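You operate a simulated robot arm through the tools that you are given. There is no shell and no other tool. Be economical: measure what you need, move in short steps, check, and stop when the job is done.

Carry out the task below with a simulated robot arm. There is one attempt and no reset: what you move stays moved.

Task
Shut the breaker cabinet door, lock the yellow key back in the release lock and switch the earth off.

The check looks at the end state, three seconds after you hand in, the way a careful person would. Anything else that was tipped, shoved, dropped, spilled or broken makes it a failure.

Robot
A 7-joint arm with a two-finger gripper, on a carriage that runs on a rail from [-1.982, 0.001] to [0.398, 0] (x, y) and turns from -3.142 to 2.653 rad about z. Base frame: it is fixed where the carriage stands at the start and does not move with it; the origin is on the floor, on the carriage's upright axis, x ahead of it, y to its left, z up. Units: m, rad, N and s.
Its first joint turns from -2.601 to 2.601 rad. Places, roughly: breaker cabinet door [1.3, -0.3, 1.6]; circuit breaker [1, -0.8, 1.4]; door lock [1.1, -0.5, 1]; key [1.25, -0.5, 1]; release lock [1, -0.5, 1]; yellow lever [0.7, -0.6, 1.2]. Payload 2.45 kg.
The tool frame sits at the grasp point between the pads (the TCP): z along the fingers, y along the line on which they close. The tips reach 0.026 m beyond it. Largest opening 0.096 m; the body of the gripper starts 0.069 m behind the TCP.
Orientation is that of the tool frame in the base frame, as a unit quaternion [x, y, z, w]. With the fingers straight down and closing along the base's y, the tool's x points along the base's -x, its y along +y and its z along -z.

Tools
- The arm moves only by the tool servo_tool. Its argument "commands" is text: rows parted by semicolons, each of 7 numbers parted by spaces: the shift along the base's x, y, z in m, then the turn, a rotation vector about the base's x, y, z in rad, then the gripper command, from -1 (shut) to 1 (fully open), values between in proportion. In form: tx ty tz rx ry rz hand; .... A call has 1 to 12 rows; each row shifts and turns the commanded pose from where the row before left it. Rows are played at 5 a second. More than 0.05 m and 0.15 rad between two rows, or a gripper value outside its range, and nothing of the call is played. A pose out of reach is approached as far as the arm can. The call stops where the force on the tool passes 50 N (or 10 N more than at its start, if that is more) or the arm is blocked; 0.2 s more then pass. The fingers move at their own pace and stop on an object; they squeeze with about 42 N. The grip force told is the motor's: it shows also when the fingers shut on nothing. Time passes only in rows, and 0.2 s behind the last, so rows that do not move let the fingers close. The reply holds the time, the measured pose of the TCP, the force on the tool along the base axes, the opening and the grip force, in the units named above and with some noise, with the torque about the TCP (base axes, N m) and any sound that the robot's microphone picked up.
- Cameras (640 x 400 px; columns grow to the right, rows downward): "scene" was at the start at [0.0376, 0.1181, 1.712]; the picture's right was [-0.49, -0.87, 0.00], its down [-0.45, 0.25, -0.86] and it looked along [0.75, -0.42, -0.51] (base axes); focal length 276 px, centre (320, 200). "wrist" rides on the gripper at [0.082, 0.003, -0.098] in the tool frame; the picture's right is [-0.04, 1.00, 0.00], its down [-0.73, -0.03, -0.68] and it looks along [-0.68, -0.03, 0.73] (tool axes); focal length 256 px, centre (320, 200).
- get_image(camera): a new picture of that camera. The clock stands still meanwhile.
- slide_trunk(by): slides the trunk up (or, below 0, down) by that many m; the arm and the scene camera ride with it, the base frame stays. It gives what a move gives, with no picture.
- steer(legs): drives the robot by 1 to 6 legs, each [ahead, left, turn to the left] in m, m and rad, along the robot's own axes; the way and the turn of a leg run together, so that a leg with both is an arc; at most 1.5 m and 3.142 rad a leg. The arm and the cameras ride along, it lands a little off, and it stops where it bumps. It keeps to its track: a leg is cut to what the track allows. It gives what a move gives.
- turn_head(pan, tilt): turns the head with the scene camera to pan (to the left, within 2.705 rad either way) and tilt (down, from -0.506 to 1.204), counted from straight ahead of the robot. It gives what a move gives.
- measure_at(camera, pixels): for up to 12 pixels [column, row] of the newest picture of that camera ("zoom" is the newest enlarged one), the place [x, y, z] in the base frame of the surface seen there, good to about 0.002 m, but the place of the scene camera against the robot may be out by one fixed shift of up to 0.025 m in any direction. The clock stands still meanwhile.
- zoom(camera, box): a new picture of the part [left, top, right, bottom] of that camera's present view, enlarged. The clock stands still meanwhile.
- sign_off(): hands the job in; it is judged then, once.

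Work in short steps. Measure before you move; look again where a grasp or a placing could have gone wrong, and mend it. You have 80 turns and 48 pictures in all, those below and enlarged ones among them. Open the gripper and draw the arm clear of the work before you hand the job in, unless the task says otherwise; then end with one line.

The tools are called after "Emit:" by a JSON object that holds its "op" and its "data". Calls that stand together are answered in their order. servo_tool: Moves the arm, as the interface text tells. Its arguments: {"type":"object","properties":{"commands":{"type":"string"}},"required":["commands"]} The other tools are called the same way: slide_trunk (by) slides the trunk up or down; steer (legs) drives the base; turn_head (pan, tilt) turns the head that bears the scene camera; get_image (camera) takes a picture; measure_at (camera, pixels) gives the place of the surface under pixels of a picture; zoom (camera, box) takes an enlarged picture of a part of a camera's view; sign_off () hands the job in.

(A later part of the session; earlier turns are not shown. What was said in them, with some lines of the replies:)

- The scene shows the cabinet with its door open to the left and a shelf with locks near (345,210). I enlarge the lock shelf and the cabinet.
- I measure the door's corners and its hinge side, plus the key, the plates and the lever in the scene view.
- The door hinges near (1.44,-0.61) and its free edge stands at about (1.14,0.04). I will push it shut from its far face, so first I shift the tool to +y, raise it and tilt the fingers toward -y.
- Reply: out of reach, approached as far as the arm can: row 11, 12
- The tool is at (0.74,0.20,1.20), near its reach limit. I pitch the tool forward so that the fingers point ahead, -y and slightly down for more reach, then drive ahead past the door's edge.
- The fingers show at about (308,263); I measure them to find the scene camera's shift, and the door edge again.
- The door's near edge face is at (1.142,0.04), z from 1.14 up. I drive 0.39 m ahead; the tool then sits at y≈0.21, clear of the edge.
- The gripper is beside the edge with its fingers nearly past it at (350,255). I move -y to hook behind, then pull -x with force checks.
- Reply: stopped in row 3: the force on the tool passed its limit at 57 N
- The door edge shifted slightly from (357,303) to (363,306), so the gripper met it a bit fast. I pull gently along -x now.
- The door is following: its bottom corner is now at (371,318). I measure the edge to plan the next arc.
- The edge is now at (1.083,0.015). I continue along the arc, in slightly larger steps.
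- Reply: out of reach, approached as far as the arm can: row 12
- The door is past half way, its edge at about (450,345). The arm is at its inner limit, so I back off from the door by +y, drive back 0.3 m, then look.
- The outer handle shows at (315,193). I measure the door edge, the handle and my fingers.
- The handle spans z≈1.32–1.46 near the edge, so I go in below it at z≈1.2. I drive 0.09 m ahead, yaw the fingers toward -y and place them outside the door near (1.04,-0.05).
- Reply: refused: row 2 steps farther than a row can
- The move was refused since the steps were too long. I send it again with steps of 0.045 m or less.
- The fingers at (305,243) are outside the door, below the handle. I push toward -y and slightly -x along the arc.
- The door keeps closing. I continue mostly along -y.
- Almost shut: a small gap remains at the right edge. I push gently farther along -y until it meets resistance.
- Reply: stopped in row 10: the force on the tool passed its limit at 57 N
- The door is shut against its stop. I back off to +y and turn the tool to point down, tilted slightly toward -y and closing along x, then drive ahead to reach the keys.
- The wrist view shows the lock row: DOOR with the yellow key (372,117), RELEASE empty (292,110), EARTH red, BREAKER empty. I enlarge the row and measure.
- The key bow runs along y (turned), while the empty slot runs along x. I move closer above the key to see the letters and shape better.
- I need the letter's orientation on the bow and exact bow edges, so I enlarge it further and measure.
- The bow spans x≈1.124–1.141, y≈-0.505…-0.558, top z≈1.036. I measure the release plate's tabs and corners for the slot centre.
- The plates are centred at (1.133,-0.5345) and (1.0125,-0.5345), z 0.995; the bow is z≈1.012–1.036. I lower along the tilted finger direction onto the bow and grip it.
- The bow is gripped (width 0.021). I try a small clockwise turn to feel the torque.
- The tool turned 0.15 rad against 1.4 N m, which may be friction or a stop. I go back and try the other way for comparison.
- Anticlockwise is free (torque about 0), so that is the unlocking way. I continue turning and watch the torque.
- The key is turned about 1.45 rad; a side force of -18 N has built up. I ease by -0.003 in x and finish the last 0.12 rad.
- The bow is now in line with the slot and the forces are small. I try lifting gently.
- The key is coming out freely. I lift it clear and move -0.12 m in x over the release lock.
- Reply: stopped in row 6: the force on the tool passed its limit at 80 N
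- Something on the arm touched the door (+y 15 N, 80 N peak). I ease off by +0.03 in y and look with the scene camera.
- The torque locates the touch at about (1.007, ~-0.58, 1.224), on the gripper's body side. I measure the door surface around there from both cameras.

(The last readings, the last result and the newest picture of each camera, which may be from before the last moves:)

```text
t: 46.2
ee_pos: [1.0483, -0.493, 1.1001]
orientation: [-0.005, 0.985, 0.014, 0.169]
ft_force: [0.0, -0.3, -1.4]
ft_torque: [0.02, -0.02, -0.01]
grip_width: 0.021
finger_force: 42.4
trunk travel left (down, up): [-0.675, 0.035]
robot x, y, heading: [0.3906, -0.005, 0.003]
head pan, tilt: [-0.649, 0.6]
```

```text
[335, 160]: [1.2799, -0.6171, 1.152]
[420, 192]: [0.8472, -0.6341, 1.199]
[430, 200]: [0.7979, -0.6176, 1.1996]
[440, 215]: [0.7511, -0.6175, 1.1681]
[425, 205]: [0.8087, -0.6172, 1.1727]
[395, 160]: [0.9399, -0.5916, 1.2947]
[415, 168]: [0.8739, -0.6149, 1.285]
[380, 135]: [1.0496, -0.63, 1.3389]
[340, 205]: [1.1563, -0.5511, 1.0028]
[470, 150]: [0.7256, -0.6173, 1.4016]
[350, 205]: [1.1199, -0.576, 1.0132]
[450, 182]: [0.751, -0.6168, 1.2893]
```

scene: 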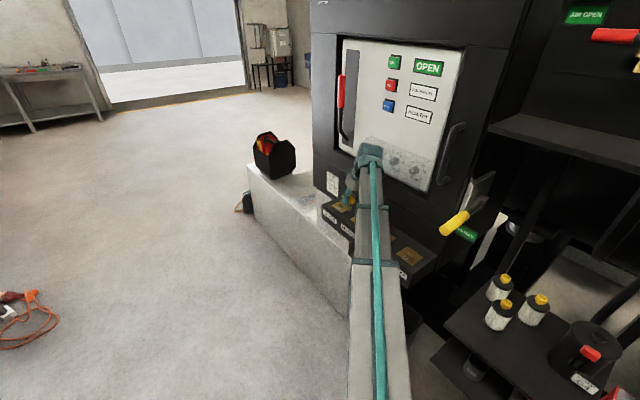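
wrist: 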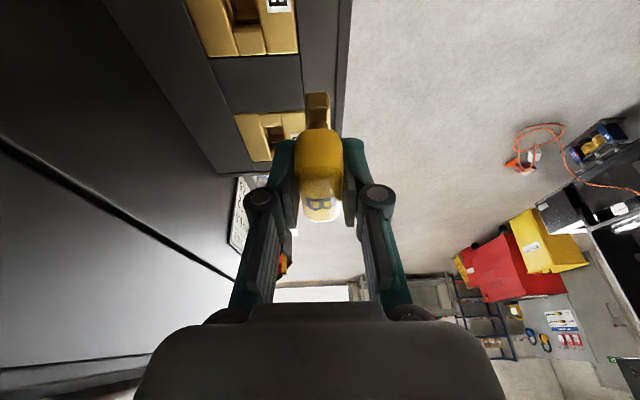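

The door face is at y≈-0.610, but the breaker's knobs stick out through the window to y≈-0.585 near x 0.94–1.05, z 1.25–1.3. So I will set the key back in the door lock slot (unturned), regrip it by its ends with the hand leaning to +y, and insert it that way.

Emit:
{"op": "servo_tool", "data": {"commands": "0.04 0 0 0 0 0 -1;0.041 0 0 0 0 0 -1;0 -0.02 0 0 0 0 -1;0 -0.0215 0 0 0 0 -1;0 0 -0.015 0 0 0 -1;0 0 -0.012 0 0 0 -1;0 0 0 0 0 0 -1"}}

Emit:
{"op": "get_image", "data": {"camera": "wrist"}}

```text
t: 47.8
ee_pos: [1.1305, -0.5361, 1.0726]
orientation: [-0.005, 0.985, 0.013, 0.169]
ft_force: [0.0, 0.1, -0.9]
ft_torque: [0.01, 0.01, -0.01]
grip_width: 0.0209
finger_force: 41.5
trunk travel left (down, up): [-0.675, 0.035]
robot x, y, heading: [0.3927, 0.0, 0.009]
head pan, tilt: [-0.649, 0.6]
```

```text
15 pictures are left
```

wrist: 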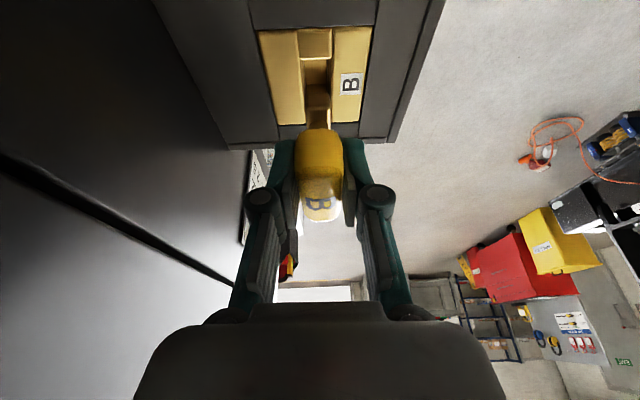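

The key's stem lines up with the slot in the picture. I nudge +0.0015 y, -0.001 x and lower it.

Emit:
{"op": "servo_tool", "data": {"commands": "-0.001 0.0015 -0.006 0 0 0 -1;0 0 -0.01 0 0 0 -1;0 0 -0.01 0 0 0 -1;0 0 -0.01 0 0 0 -1;0 0 -0.008 0 0 0 -1;0 0 0 0 0 0 -1"}}

```text
t: 49.2
ee_pos: [1.1299, -0.536, 1.0273]
orientation: [-0.006, 0.986, 0.015, 0.168]
ft_force: [7.6, -6.0, -4.0]
ft_torque: [-0.34, -0.39, -0.14]
grip_width: 0.0211
finger_force: 41.9
trunk travel left (down, up): [-0.675, 0.035]
robot x, y, heading: [0.3884, -0.001, 0.005]
head pan, tilt: [-0.649, 0.6]
```

The key is seated (z 1.027). I let go, rise, move off to +y and yaw -90° so the hand leans to +y and closes along x.

Emit:
{"op": "servo_tool", "data": {"commands": "0 0 0 0 0 0 0;0 0 0 0 0 0 0;0 0 0.03 0 0 0 0;0 0 0.04 0 0 0 0;0 0.04 0.01 0 0 0 0;0 0.045 0.01 0 0 0 0;0 0 0 0 0 -0.143 0.5;0 0 0 0 0 -0.143 0.6;0 0 0 0 0 -0.143 0.6;0 0 0 0 0 -0.143 0.6;0 0 0 0 0 -0.143 0.6;0 0 0 0 0 -0.143 0.6"}}

Emit:
{"op": "servo_tool", "data": {"commands": "0 0 0 0 0 -0.143 0.6;0 0 0 0 0 -0.143 0.6;0 0 0 0 0 -0.143 0.6;0 0 0 0 0 -0.143 0.6;0 0 0 0 0 -0.141 0.6"}}

Emit:
{"op": "get_image", "data": {"camera": "wrist"}}

```text
t: 51.8
ee_pos: [1.1287, -0.4499, 1.1206]
orientation: [0.407, 0.898, -0.058, 0.159]
ft_force: [-0.6, -0.7, 0.0]
ft_torque: [-0.01, -0.01, 0.01]
grip_width: 0.0768
finger_force: 0.0
trunk travel left (down, up): [-0.675, 0.035]
robot x, y, heading: [0.392, -0.0035, 0.003]
head pan, tilt: [-0.649, 0.6]
```

```text
t: 53.0
ee_pos: [1.1291, -0.4516, 1.1204]
orientation: [0.694, 0.7, -0.11, 0.129]
ft_force: [-0.7, -0.2, 0.5]
ft_torque: [-0.01, 0.0, 0.02]
grip_width: 0.0769
finger_force: 0.1
trunk travel left (down, up): [-0.675, 0.035]
robot x, y, heading: [0.3899, -0.0035, 0.006]
head pan, tilt: [-0.649, 0.6]
```

```text
14 pictures are left
```

wrist: 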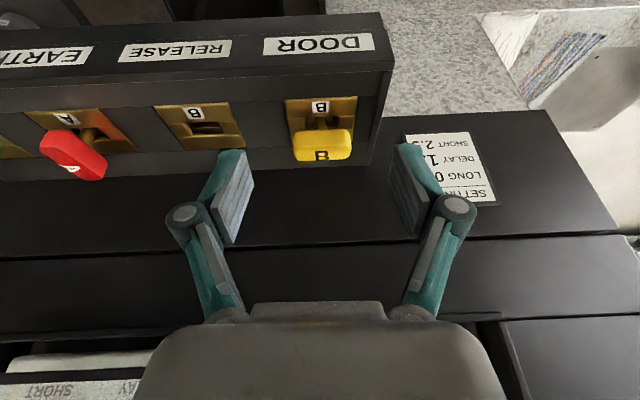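

The key sits along the slot now, bow at (323,145). I measure the bow's ends and sides.

Emit:
{"op": "measure_at", "data": {"camera": "wrist", "pixels": [[296, 146], [323, 146], [351, 143], [322, 152], [322, 158], [323, 134], [300, 152], [348, 150], [322, 130]]}}

```text
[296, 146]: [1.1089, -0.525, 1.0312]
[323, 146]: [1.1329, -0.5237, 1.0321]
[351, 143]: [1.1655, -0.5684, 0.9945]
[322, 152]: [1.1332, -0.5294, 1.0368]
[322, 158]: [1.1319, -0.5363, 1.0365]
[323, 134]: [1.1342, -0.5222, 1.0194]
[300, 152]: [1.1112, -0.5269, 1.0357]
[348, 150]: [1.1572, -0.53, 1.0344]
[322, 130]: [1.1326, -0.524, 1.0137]
```

The bow spans x 1.107–1.159, centred at (1.133,-0.534). I lower with open fingers and grip it by the ends.

Emit:
{"op": "servo_tool", "data": {"commands": "0.004 -0.025 0 0 0 0 0.8;0 -0.025 0 0 0 0 0.8;0 -0.012 -0.032 0 0 0 0.8;0 -0.011 -0.032 0 0 0 0.8;0 -0.009 -0.028 0 0 0 0.8;0 0 0 0 0 0 -1;0 0 0 0 0 0 -1;0 0 0 0 0 0 -1"}}

Emit:
{"op": "servo_tool", "data": {"commands": "0 0 0.006 0 0 0 -1;0 0 0.01 0 0 0 -1;0 0 0.014 0 0 0 -1;0 0 0.02 0 0 0 -1;0 0 0.01 0 0 0 -1"}}

Emit:
{"op": "get_image", "data": {"camera": "wrist"}}

```text
t: 54.8
ee_pos: [1.1334, -0.5341, 1.0285]
orientation: [0.693, 0.7, -0.109, 0.13]
ft_force: [-1.0, -0.9, -0.3]
ft_torque: [-0.05, 0.04, -0.03]
grip_width: 0.055
finger_force: 41.7
trunk travel left (down, up): [-0.675, 0.035]
robot x, y, heading: [0.3911, -0.0009, 0.008]
head pan, tilt: [-0.649, 0.6]
```

```text
t: 56.0
ee_pos: [1.1328, -0.5318, 1.0895]
orientation: [0.693, 0.701, -0.109, 0.13]
ft_force: [-0.9, 0.2, -0.4]
ft_torque: [-0.01, -0.03, 0.04]
grip_width: 0.0551
finger_force: 41.5
trunk travel left (down, up): [-0.675, 0.035]
robot x, y, heading: [0.3855, -0.0015, 0.004]
head pan, tilt: [-0.649, 0.6]
```

```text
13 pictures are left
```

wrist: 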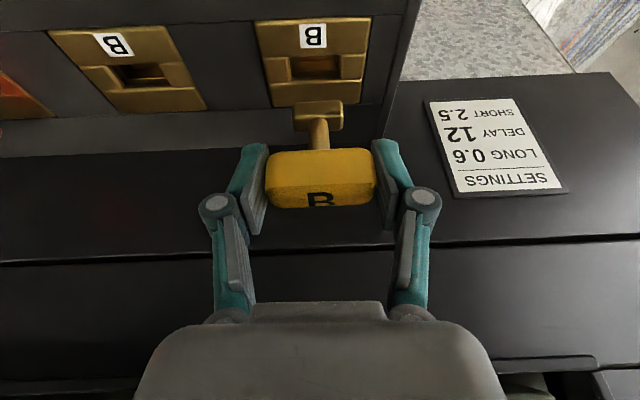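

The key is held straight by its ends. I carry it 0.1205 m along -x over the release lock.

Emit:
{"op": "servo_tool", "data": {"commands": "-0.03 0 0 0 0 0 -1;-0.03 0 0 0 0 0 -1;-0.03 0 0 0 0 0 -1;-0.0305 -0.001 0 0 0 0 -1;0 0 -0.008 0 0 0 -1;0 0 0 0 0 0 -1"}}

Emit:
{"op": "get_image", "data": {"camera": "wrist"}}

```text
t: 57.4
ee_pos: [1.0128, -0.5333, 1.0808]
orientation: [0.692, 0.701, -0.109, 0.129]
ft_force: [-0.2, 0.0, -1.1]
ft_torque: [0.02, -0.01, 0.04]
grip_width: 0.055
finger_force: 41.9
trunk travel left (down, up): [-0.675, 0.035]
robot x, y, heading: [0.3893, -0.0002, 0.009]
head pan, tilt: [-0.649, 0.6]
```

```text
12 pictures are left
```

wrist: 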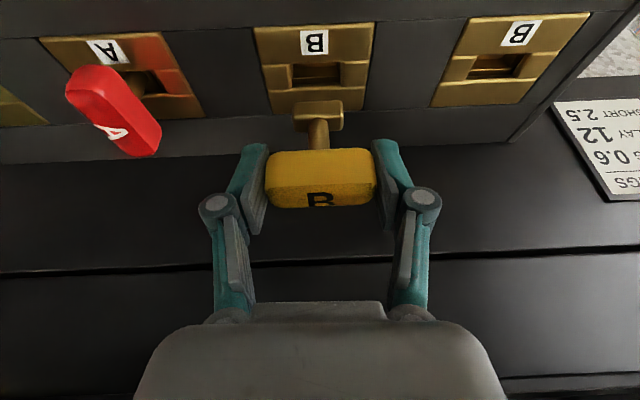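

The bit (318,117) lines up with the slot (316,73). I lower gently to z≈1.028.

Emit:
{"op": "servo_tool", "data": {"commands": "0 -0.001 -0.008 0 0 0 -1;0 0 -0.009 0 0 0 -1;0 0 -0.009 0 0 0 -1;0 0 -0.009 0 0 0 -1;0 0 -0.009 0 0 0 -1;0 0 -0.0085 0 0 0 -1;0 0 0 0 0 0 -1"}}

```text
t: 59.0
ee_pos: [1.0122, -0.5335, 1.0276]
orientation: [0.693, 0.7, -0.11, 0.131]
ft_force: [1.8, -0.4, 13.2]
ft_torque: [-0.03, 0.01, 0.01]
grip_width: 0.055
finger_force: 41.5
trunk travel left (down, up): [-0.675, 0.035]
robot x, y, heading: [0.3878, -0.0019, 0.013]
head pan, tilt: [-0.649, 0.6]
```

The key is seated to the same depth with a light push of 13 N. I turn it clockwise by about 0.75 rad with this grip.

Emit:
{"op": "servo_tool", "data": {"commands": "0 0 0.001 0 0 -0.08 -1;0 0 0 0 0 -0.08 -1;0 0 0 0 0 -0.08 -1"}}

Emit:
{"op": "servo_tool", "data": {"commands": "0 0 0 0 0 -0.09 -1;0 0 0 0 0 -0.09 -1;0 0 0 0 0 -0.09 -1;0 0 0 0 0 -0.09 -1;0 0 0 0 0 -0.09 -1;0 0 0 0 0 -0.09 -1"}}

Emit:
{"op": "get_image", "data": {"camera": "wrist"}}

```text
t: 59.8
ee_pos: [1.0114, -0.5333, 1.0279]
orientation: [0.773, 0.611, -0.125, 0.116]
ft_force: [1.1, -4.2, 10.0]
ft_torque: [-0.16, 0.04, 0.01]
grip_width: 0.0549
finger_force: 41.8
trunk travel left (down, up): [-0.675, 0.035]
robot x, y, heading: [0.3886, 0.0021, 0.015]
head pan, tilt: [-0.649, 0.6]
```

```text
t: 61.2
ee_pos: [1.0118, -0.5328, 1.029]
orientation: [0.908, 0.384, -0.151, 0.078]
ft_force: [1.2, -0.5, 3.3]
ft_torque: [0.0, 0.01, 0.0]
grip_width: 0.0549
finger_force: 42.4
trunk travel left (down, up): [-0.675, 0.035]
robot x, y, heading: [0.389, -0.0023, 0.011]
head pan, tilt: [-0.649, 0.6]
```

```text
11 pictures are left
```

wrist: 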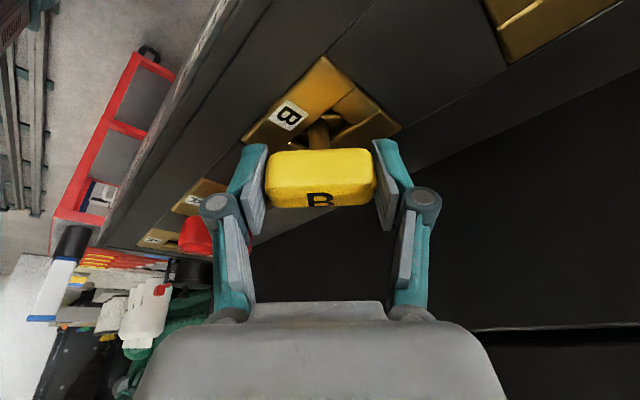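

The key turned 0.78 rad with almost no torque. I let go, rise, turn the hand +90° and regrip by the sides so it leans away from the knobs for the rest.

Emit:
{"op": "servo_tool", "data": {"commands": "0 0 0 0 0 0 0.6;0 0 0 0 0 0 0.6;0.005 0.005 0.03 0 0 0 0.6;0.005 0.005 0.04 0 0 0 0.6;0 0.03 0.02 0 0 0 0.6;0 0 0 0 0 0.143 0.4;0 0 0 0 0 0.143 0.2;0 0 0 0 0 0.143 0.2;0 0 0 0 0 0.143 0.2;0 0 0 0 0 0.143 0.2;0 0 0 0 0 0.143 0.2;0 0 0 0 0 0.143 0.2"}}

Emit:
{"op": "servo_tool", "data": {"commands": "0 0 0 0 0 0.143 0.2;0 0 0 0 0 0.143 0.2;0 0 0 0 0 0.143 0.2;0 0 0 0 0 0.143 0.2;0 0 0 0 0 0 0.2"}}

Emit:
{"op": "get_image", "data": {"camera": "wrist"}}

```text
t: 63.8
ee_pos: [1.0229, -0.4937, 1.1192]
orientation: [0.611, 0.773, -0.095, 0.142]
ft_force: [-0.2, 0.2, 0.7]
ft_torque: [0.03, 0.02, 0.03]
grip_width: 0.0576
finger_force: 0.1
trunk travel left (down, up): [-0.675, 0.035]
robot x, y, heading: [0.3899, -0.0002, 0.011]
head pan, tilt: [-0.649, 0.6]
```

```text
t: 65.0
ee_pos: [1.0221, -0.4935, 1.1172]
orientation: [0.367, 0.915, -0.051, 0.162]
ft_force: [0.5, -0.2, -0.1]
ft_torque: [0.02, 0.03, -0.01]
grip_width: 0.0578
finger_force: 0.2
trunk travel left (down, up): [-0.675, 0.035]
robot x, y, heading: [0.3922, 0.0002, 0.011]
head pan, tilt: [-0.649, 0.6]
```

```text
10 pictures are left
```

wrist: 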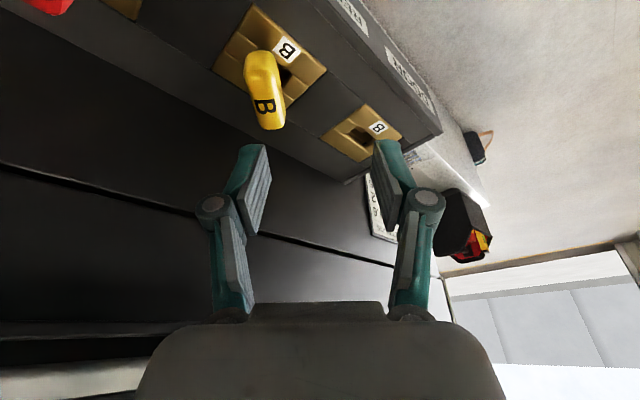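

The key stands at about 45° in the release lock. I align over it and lower along the finger direction to grip its sides.

Emit:
{"op": "servo_tool", "data": {"commands": "-0.0325 -0.0175 0 0 0 0 0.2;0.008 -0.008 -0.03 0 0 0 0.2;0.008 -0.008 -0.03 0 0 0 0.2;0.007 -0.007 -0.029 0 0 0 0.2;0 0 0 0 0 0 -1;0 0 0 0 0 0 -1;0 0 0 0 0 0 -1"}}

Emit:
{"op": "servo_tool", "data": {"commands": "0 0 0 0 0 -0.09 -1;0 0 0 0 0 -0.09 -1;0 0 0 0 0 -0.09 -1;0 0 0 0 0 -0.09 -1"}}

```text
t: 66.6
ee_pos: [1.0129, -0.5339, 1.0295]
orientation: [0.37, 0.913, -0.052, 0.162]
ft_force: [-1.7, -2.0, 0.7]
ft_torque: [-0.1, 0.04, 0.04]
grip_width: 0.021
finger_force: 41.6
trunk travel left (down, up): [-0.675, 0.035]
robot x, y, heading: [0.3937, 0.0002, 0.008]
head pan, tilt: [-0.649, 0.6]
```

```text
t: 67.6
ee_pos: [1.0125, -0.5339, 1.029]
orientation: [0.528, 0.832, -0.079, 0.15]
ft_force: [-2.4, -1.7, 1.4]
ft_torque: [-0.13, 0.11, 0.02]
grip_width: 0.0211
finger_force: 41.9
trunk travel left (down, up): [-0.675, 0.035]
robot x, y, heading: [0.3903, -0.001, 0.013]
head pan, tilt: [-0.649, 0.6]
```

Still free. I turn the remaining 0.44 rad and slightly on to feel the stop.

Emit:
{"op": "servo_tool", "data": {"commands": "0 0 0 0 0 -0.09 -1;0 0 0 0 0 -0.09 -1;0 0 0 0 0 -0.09 -1;0 0 0 0 0 -0.09 -1;0 0 0 0 0 -0.08 -1;0 0 0 0 0 -0.04 -1"}}

```text
t: 69.0
ee_pos: [1.0139, -0.535, 1.0295]
orientation: [0.71, 0.684, -0.112, 0.128]
ft_force: [-3.0, -3.0, 1.0]
ft_torque: [-0.13, 0.17, 0.08]
grip_width: 0.0208
finger_force: 41.9
trunk travel left (down, up): [-0.675, 0.035]
robot x, y, heading: [0.3916, 0.0013, 0.009]
head pan, tilt: [-0.649, 0.6]
```

Just at the stop. I press a little further to make sure it is fully turned, then let go and look.

Emit:
{"op": "servo_tool", "data": {"commands": "0 0 0 0 0 -0.05 -1;0 0 0 0 0 -0.05 -1;0 0 0 0 0 0 -1"}}

Emit:
{"op": "servo_tool", "data": {"commands": "0 0 0 0 0 0.08 -1;0 0 0 0 0 0 0.2;0 0 0 0 0 0 0.2;0 0.006 0.03 0 0 0 0.2;0 0.01 0.04 0 0 0 0.2;0 0.03 0.03 0 0 0 0.2;0 0.04 0.01 0 0 0 0.2"}}

Emit:
{"op": "get_image", "data": {"camera": "wrist"}}

```text
t: 69.8
ee_pos: [1.0128, -0.5337, 1.0292]
orientation: [0.743, 0.647, -0.119, 0.121]
ft_force: [-1.9, -4.8, 0.1]
ft_torque: [-0.29, 0.15, 1.19]
grip_width: 0.0213
finger_force: 42.2
trunk travel left (down, up): [-0.675, 0.035]
robot x, y, heading: [0.3911, 0.0007, 0.011]
head pan, tilt: [-0.649, 0.6]
```

```text
t: 71.4
ee_pos: [1.0114, -0.4453, 1.14]
orientation: [0.717, 0.676, -0.114, 0.127]
ft_force: [-0.3, -0.2, 0.0]
ft_torque: [-0.01, 0.05, 0.0]
grip_width: 0.0579
finger_force: 0.1
trunk travel left (down, up): [-0.675, 0.035]
robot x, y, heading: [0.3872, 0.0026, 0.005]
head pan, tilt: [-0.649, 0.6]
```

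```text
9 pictures are left
```

wrist: 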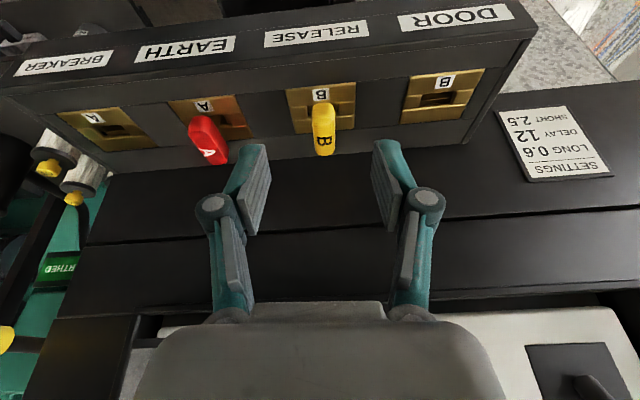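

The yellow key now stands turned in the RELEASE lock. Next I enlarge the earth lever in the scene view; the arm may need to be clear, so I aim the head there first.

Emit:
{"op": "turn_head", "data": {"pan": -1.1, "tilt": 0.6}}

Emit:
{"op": "get_image", "data": {"camera": "scene"}}

```text
t: 72.3
ee_pos: [1.0127, -0.4471, 1.1399]
orientation: [0.716, 0.677, -0.113, 0.126]
ft_force: [0.1, -0.2, 0.3]
ft_torque: [-0.02, 0.02, 0.01]
grip_width: 0.0572
finger_force: 0.0
trunk travel left (down, up): [-0.675, 0.035]
robot x, y, heading: [0.3928, 0.0033, 0.01]
head pan, tilt: [-1.1, 0.6]
```

```text
8 pictures are left
```

scene: 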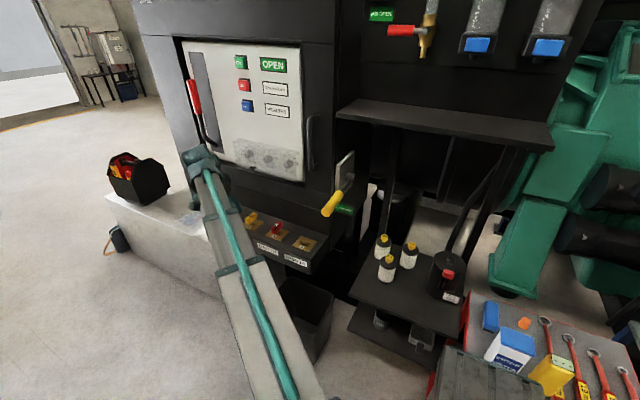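

Emit:
{"op": "zoom", "data": {"camera": "scene", "box": [312, 145, 372, 225]}}

Emit:
{"op": "measure_at", "data": {"camera": "scene", "pixels": [[326, 210], [333, 203], [340, 195], [345, 185], [349, 178], [340, 165], [352, 160], [350, 210], [336, 187], [345, 175]]}}

```text
5.00 times, centred on (342, 185) of scene
```

zoom: 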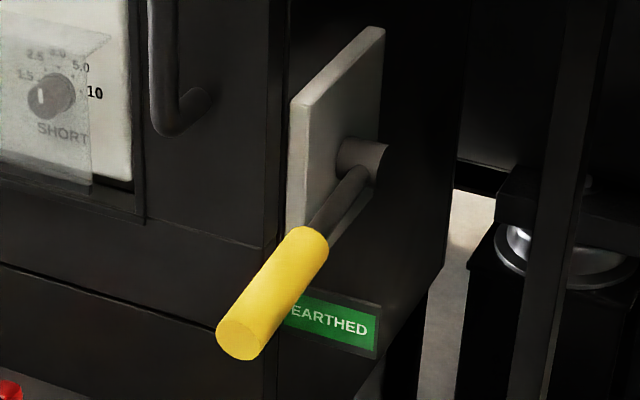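

```text
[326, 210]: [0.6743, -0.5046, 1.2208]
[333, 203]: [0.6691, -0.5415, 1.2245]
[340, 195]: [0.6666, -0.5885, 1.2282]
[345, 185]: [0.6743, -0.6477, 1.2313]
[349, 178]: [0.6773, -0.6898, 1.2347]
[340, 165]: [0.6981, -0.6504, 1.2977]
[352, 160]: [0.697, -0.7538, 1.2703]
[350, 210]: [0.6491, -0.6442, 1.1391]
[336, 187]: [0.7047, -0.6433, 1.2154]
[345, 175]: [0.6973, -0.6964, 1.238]
```

The lever pivots about the x axis on the cabinet's side plate (hub ≈(0.69,-0.70,1.235)) and sticks out horizontally along +y. I measure the shelf next to it and see what room there is above and below.

Emit:
{"op": "measure_at", "data": {"camera": "scene", "pixels": [[345, 117], [430, 138], [550, 150], [400, 105], [360, 230], [365, 280], [300, 262], [330, 290], [321, 212], [330, 192], [313, 140], [312, 168]]}}

```text
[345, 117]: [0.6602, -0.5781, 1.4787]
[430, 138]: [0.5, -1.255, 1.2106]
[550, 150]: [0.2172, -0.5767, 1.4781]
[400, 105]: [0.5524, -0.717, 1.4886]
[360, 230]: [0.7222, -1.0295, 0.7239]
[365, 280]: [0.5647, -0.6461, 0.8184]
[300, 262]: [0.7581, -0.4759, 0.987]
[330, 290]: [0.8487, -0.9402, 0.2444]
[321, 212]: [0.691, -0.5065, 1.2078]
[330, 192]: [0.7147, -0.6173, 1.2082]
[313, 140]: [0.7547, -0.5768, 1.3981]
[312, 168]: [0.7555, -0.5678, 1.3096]
```

There is room both up (shelf underside ≈1.47) and down. I back off, turn the fingers to point nearly along -y (closing along x), and drive back 0.3 m so I can hold the lever grip.

Emit:
{"op": "servo_tool", "data": {"commands": "0 0.04 0.01 0 0 0.057 0.2;0 0.04 0.01 0 0 0 0.2;0 0.04 0.01 -0.125 0 0 0.2;0 0 0.01 -0.125 0 0 0.2;0 0 0.01 -0.125 0 0 0.2;0 0 0.01 -0.125 0 0 0.2;0 0 0.01 -0.125 0 0 0.2;0 0 0.0 -0.125 0 0 0.2;0 0 0 -0.125 0 0 0.2;0 0 0 -0.125 0 0 0.2"}}

Emit:
{"op": "steer", "data": {"legs": [[-0.3, 0, 0]]}}

Emit:
{"op": "get_image", "data": {"camera": "wrist"}}

```text
t: 74.5
ee_pos: [1.0135, -0.3275, 1.2102]
orientation: [0.549, 0.559, -0.431, 0.448]
ft_force: [0.0, 0.2, 0.3]
ft_torque: [-0.02, 0.01, -0.04]
grip_width: 0.0577
finger_force: 0.1
trunk travel left (down, up): [-0.675, 0.035]
robot x, y, heading: [0.3899, 0.0001, 0.004]
head pan, tilt: [-1.1, 0.6]
```

```text
t: 76.6
ee_pos: [0.7067, -0.3312, 1.2106]
orientation: [0.551, 0.557, -0.432, 0.446]
ft_force: [0.4, -0.1, 0.3]
ft_torque: [0.0, -0.02, 0.0]
grip_width: 0.0574
finger_force: 0.1
trunk travel left (down, up): [-0.675, 0.035]
robot x, y, heading: [0.0886, -0.0013, 0.003]
head pan, tilt: [-1.1, 0.6]
```

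```text
6 pictures are left
```

wrist: 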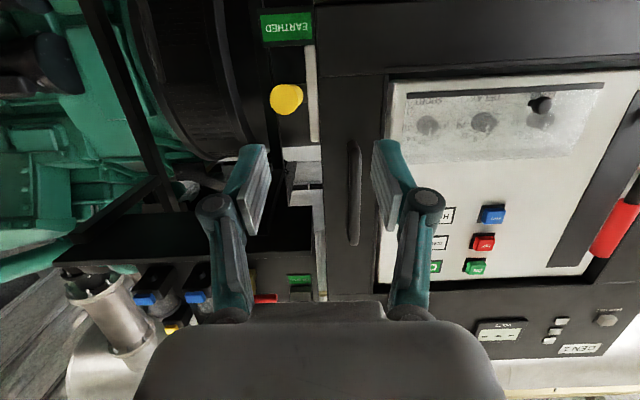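

The lever's yellow end is at (287,98) in the wrist view. I measure it.

Emit:
{"op": "measure_at", "data": {"camera": "wrist", "pixels": [[287, 98], [274, 98], [300, 98], [287, 87], [287, 111], [313, 100], [356, 190]]}}

```text
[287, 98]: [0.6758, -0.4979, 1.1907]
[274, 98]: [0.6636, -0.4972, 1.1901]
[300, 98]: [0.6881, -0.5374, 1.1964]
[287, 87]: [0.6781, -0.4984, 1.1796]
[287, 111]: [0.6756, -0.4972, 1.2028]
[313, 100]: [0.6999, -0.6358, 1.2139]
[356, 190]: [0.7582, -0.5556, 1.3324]
```

Tip centre is (0.676,-0.497,1.192), radius about 0.014. I close the fingers, place them under the grip and lift gently to feel which way it goes.

Emit:
{"op": "servo_tool", "data": {"commands": "-0.015 0 -0.02 0 0 0 -1;-0.016 0 -0.025 0 0 0 -1;0 -0.03 -0.018 0 0 0 -1;0 -0.04 0 0 0 0 -1;0 -0.04 0 0 0 0 -1;0 -0.04 0 0 0 0 -1;0 -0.04 0 0 0 0 -1;0 0 0 0 0 0 -1"}}

Emit:
{"op": "servo_tool", "data": {"commands": "0 0 0.008 0 0 0 -1;0 0 0.008 0 0 0 -1;0 0 0.008 0 0 0 -1;0 0 0.008 0 0 0 -1;0 0 0.008 0 0 0 -1;0 0 0.008 0 0 0 -1"}}

Emit:
{"op": "measure_at", "data": {"camera": "wrist", "pixels": [[287, 98]]}}

```text
t: 78.4
ee_pos: [0.6789, -0.5213, 1.1474]
orientation: [0.551, 0.558, -0.431, 0.446]
ft_force: [-0.1, -1.2, 0.0]
ft_torque: [-0.02, -0.02, 0.02]
grip_width: 0.0
finger_force: 28.7
trunk travel left (down, up): [-0.675, 0.035]
robot x, y, heading: [0.0842, 0.0008, 0.006]
head pan, tilt: [-1.1, 0.6]
```

```text
t: 79.8
ee_pos: [0.6774, -0.5204, 1.195]
orientation: [0.551, 0.558, -0.431, 0.447]
ft_force: [-0.8, -0.3, -2.0]
ft_torque: [-0.06, -0.06, 0.05]
grip_width: 0.0002
finger_force: 28.1
trunk travel left (down, up): [-0.675, 0.035]
robot x, y, heading: [0.088, -0.0006, 0.004]
head pan, tilt: [-1.1, 0.6]
```

```text
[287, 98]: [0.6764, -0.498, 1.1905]
```

The lever lifts with only about 2 N. I follow the arc up and inward.

Emit:
{"op": "servo_tool", "data": {"commands": "0 -0.0135 0.015 0 0 0 -1;0 -0.0135 0.015 0 0 0 -1;0 -0.012 0.0135 0 0 0 -1;0 -0.012 0.0135 0 0 0 -1;0 -0.01 0.0115 0 0 0 -1;0 -0.01 0.0115 0 0 0 -1;0 -0.0115 0.008 0 0 0 -1;0 -0.0115 0.008 0 0 0 -1;0 0 0 0 0 0 -1"}}

Emit:
{"op": "get_image", "data": {"camera": "scene"}}

```text
t: 81.8
ee_pos: [0.6783, -0.6124, 1.2904]
orientation: [0.551, 0.557, -0.433, 0.446]
ft_force: [0.2, 4.3, 0.5]
ft_torque: [-0.02, 0.01, -0.03]
grip_width: 0.0
finger_force: 27.9
trunk travel left (down, up): [-0.675, 0.035]
robot x, y, heading: [0.0856, 0.0026, 0.007]
head pan, tilt: [-1.1, 0.6]
```

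```text
5 pictures are left
```

scene: 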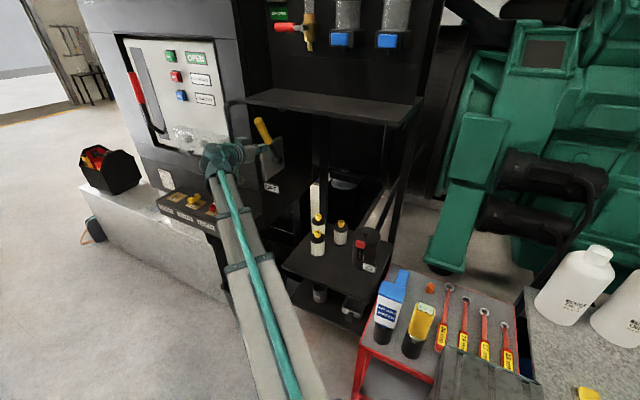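

The lever is up at a steep angle (262,130) and the label has already turned white. I push on to vertical until the stop.

Emit:
{"op": "servo_tool", "data": {"commands": "0 -0.01 0.007 0 0 0 -1;0 -0.01 0.007 0 0 0 -1;0 -0.008 0.006 0 0 0 -1;0 -0.007 0.004 0 0 0 -1;0 -0.006 0.002 0 0 0 -1;0 -0.005 0 0 0 0 -1;0 0 0 0 0 0 -1"}}

Emit:
{"op": "zoom", "data": {"camera": "scene", "box": [160, 80, 320, 230]}}

```text
t: 82.8
ee_pos: [0.6787, -0.6401, 1.3096]
orientation: [0.553, 0.56, -0.426, 0.445]
ft_force: [-0.2, 13.7, -3.6]
ft_torque: [-0.01, 0.0, -0.05]
grip_width: 0.0001
finger_force: 28.1
trunk travel left (down, up): [-0.675, 0.035]
robot x, y, heading: [0.0861, -0.0069, 0.005]
head pan, tilt: [-1.1, 0.6]
stopped in row 5: the force on the tool passed its limit at 57 N (the readings are from after the stop); the commanded pose is now the measured one
```

```text
2.67 times, centred on (240, 155) of scene
```

zoom: 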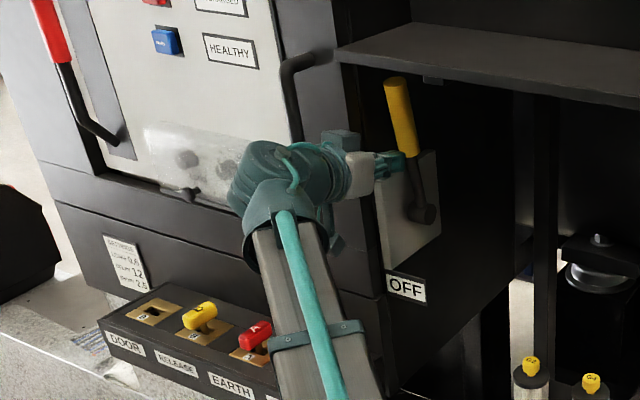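

The label reads OFF and the lever is against its upper stop. I draw the arm back along +y, open the gripper, and check everything.

Emit:
{"op": "servo_tool", "data": {"commands": "0 0.03 -0.005 0 0 0 -1;0 0.04 0 0 0 0 -1;0 0.04 0 0 0 0 -1;0 0.045 0 0 0 0 -1;0 0.045 0 0 0 0 -1;0 0.045 0 0 0 0 0;0 0.045 0 0 0 0 0.5;0 0 0 0 0 0 1;0 0 0 0 0 0 1"}}

Emit:
{"op": "steer", "data": {"legs": [[-0.3, 0, 0]]}}

Emit:
{"op": "turn_head", "data": {"pan": -0.7, "tilt": 0.35}}

Emit:
{"op": "get_image", "data": {"camera": "scene"}}

```text
t: 84.8
ee_pos: [0.6761, -0.3514, 1.3034]
orientation: [0.554, 0.56, -0.427, 0.444]
ft_force: [0.4, -0.2, -0.7]
ft_torque: [-0.01, -0.01, -0.02]
grip_width: 0.0959
finger_force: 0.1
trunk travel left (down, up): [-0.675, 0.035]
robot x, y, heading: [0.0872, 0.001, 0.005]
head pan, tilt: [-1.1, 0.6]
```

```text
t: 86.8
ee_pos: [0.3797, -0.3504, 1.303]
orientation: [0.555, 0.559, -0.428, 0.443]
ft_force: [-0.8, 0.2, 0.5]
ft_torque: [0.04, -0.04, 0.01]
grip_width: 0.0961
finger_force: 0.1
trunk travel left (down, up): [-0.675, 0.035]
robot x, y, heading: [-0.2153, 0.0019, 0.004]
head pan, tilt: [-1.1, 0.6]
```

```text
t: 87.7
ee_pos: [0.3802, -0.3511, 1.3037]
orientation: [0.555, 0.559, -0.428, 0.443]
ft_force: [-1.4, 0.3, 0.4]
ft_torque: [0.02, 0.01, 0.01]
grip_width: 0.0962
finger_force: 0.1
trunk travel left (down, up): [-0.675, 0.035]
robot x, y, heading: [-0.2095, 0.0019, 0.009]
head pan, tilt: [-0.7, 0.351]
```

```text
3 pictures are left
```

scene: 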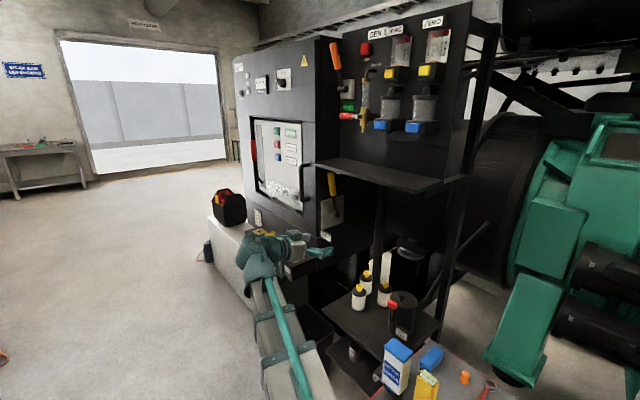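

I enlarge the cabinet to confirm that the door is flush and the lever and knobs are fine, and measure the door face.

Emit:
{"op": "zoom", "data": {"camera": "scene", "box": [230, 100, 350, 250]}}

Emit:
{"op": "measure_at", "data": {"camera": "scene", "pixels": [[242, 90], [310, 80], [312, 215], [250, 200], [308, 130], [314, 150]]}}

```text
2.67 times, centred on (290, 175) of scene
```

zoom: 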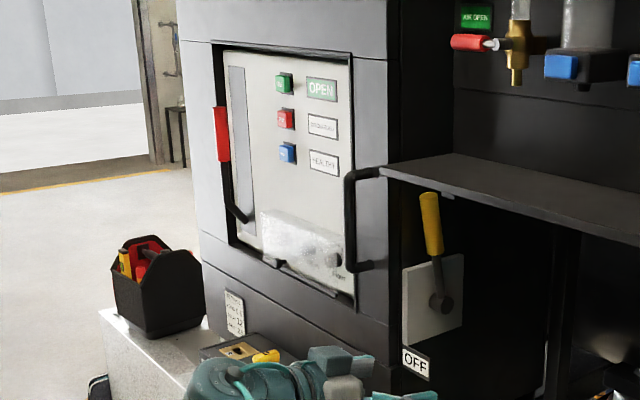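

```text
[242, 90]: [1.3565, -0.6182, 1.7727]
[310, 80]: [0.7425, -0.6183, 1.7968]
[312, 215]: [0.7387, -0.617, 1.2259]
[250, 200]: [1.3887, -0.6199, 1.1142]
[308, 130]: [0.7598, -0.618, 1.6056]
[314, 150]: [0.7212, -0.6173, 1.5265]
```

The door is flush (y≈-0.618 at both edges), the key is locked in RELEASE, the lever reads OFF and the arm is clear with an open gripper. I hand in.

Emit:
{"op": "sign_off", "data": {}}

```text
The job is handed in.
```

The breaker cabinet door is shut, the yellow key is turned and locked in the release lock, and the earth lever is at OFF. While I carried the key, the gripper bumped the breaker front, probably a settings knob, at up to 80 N. I saw no change there afterwards.
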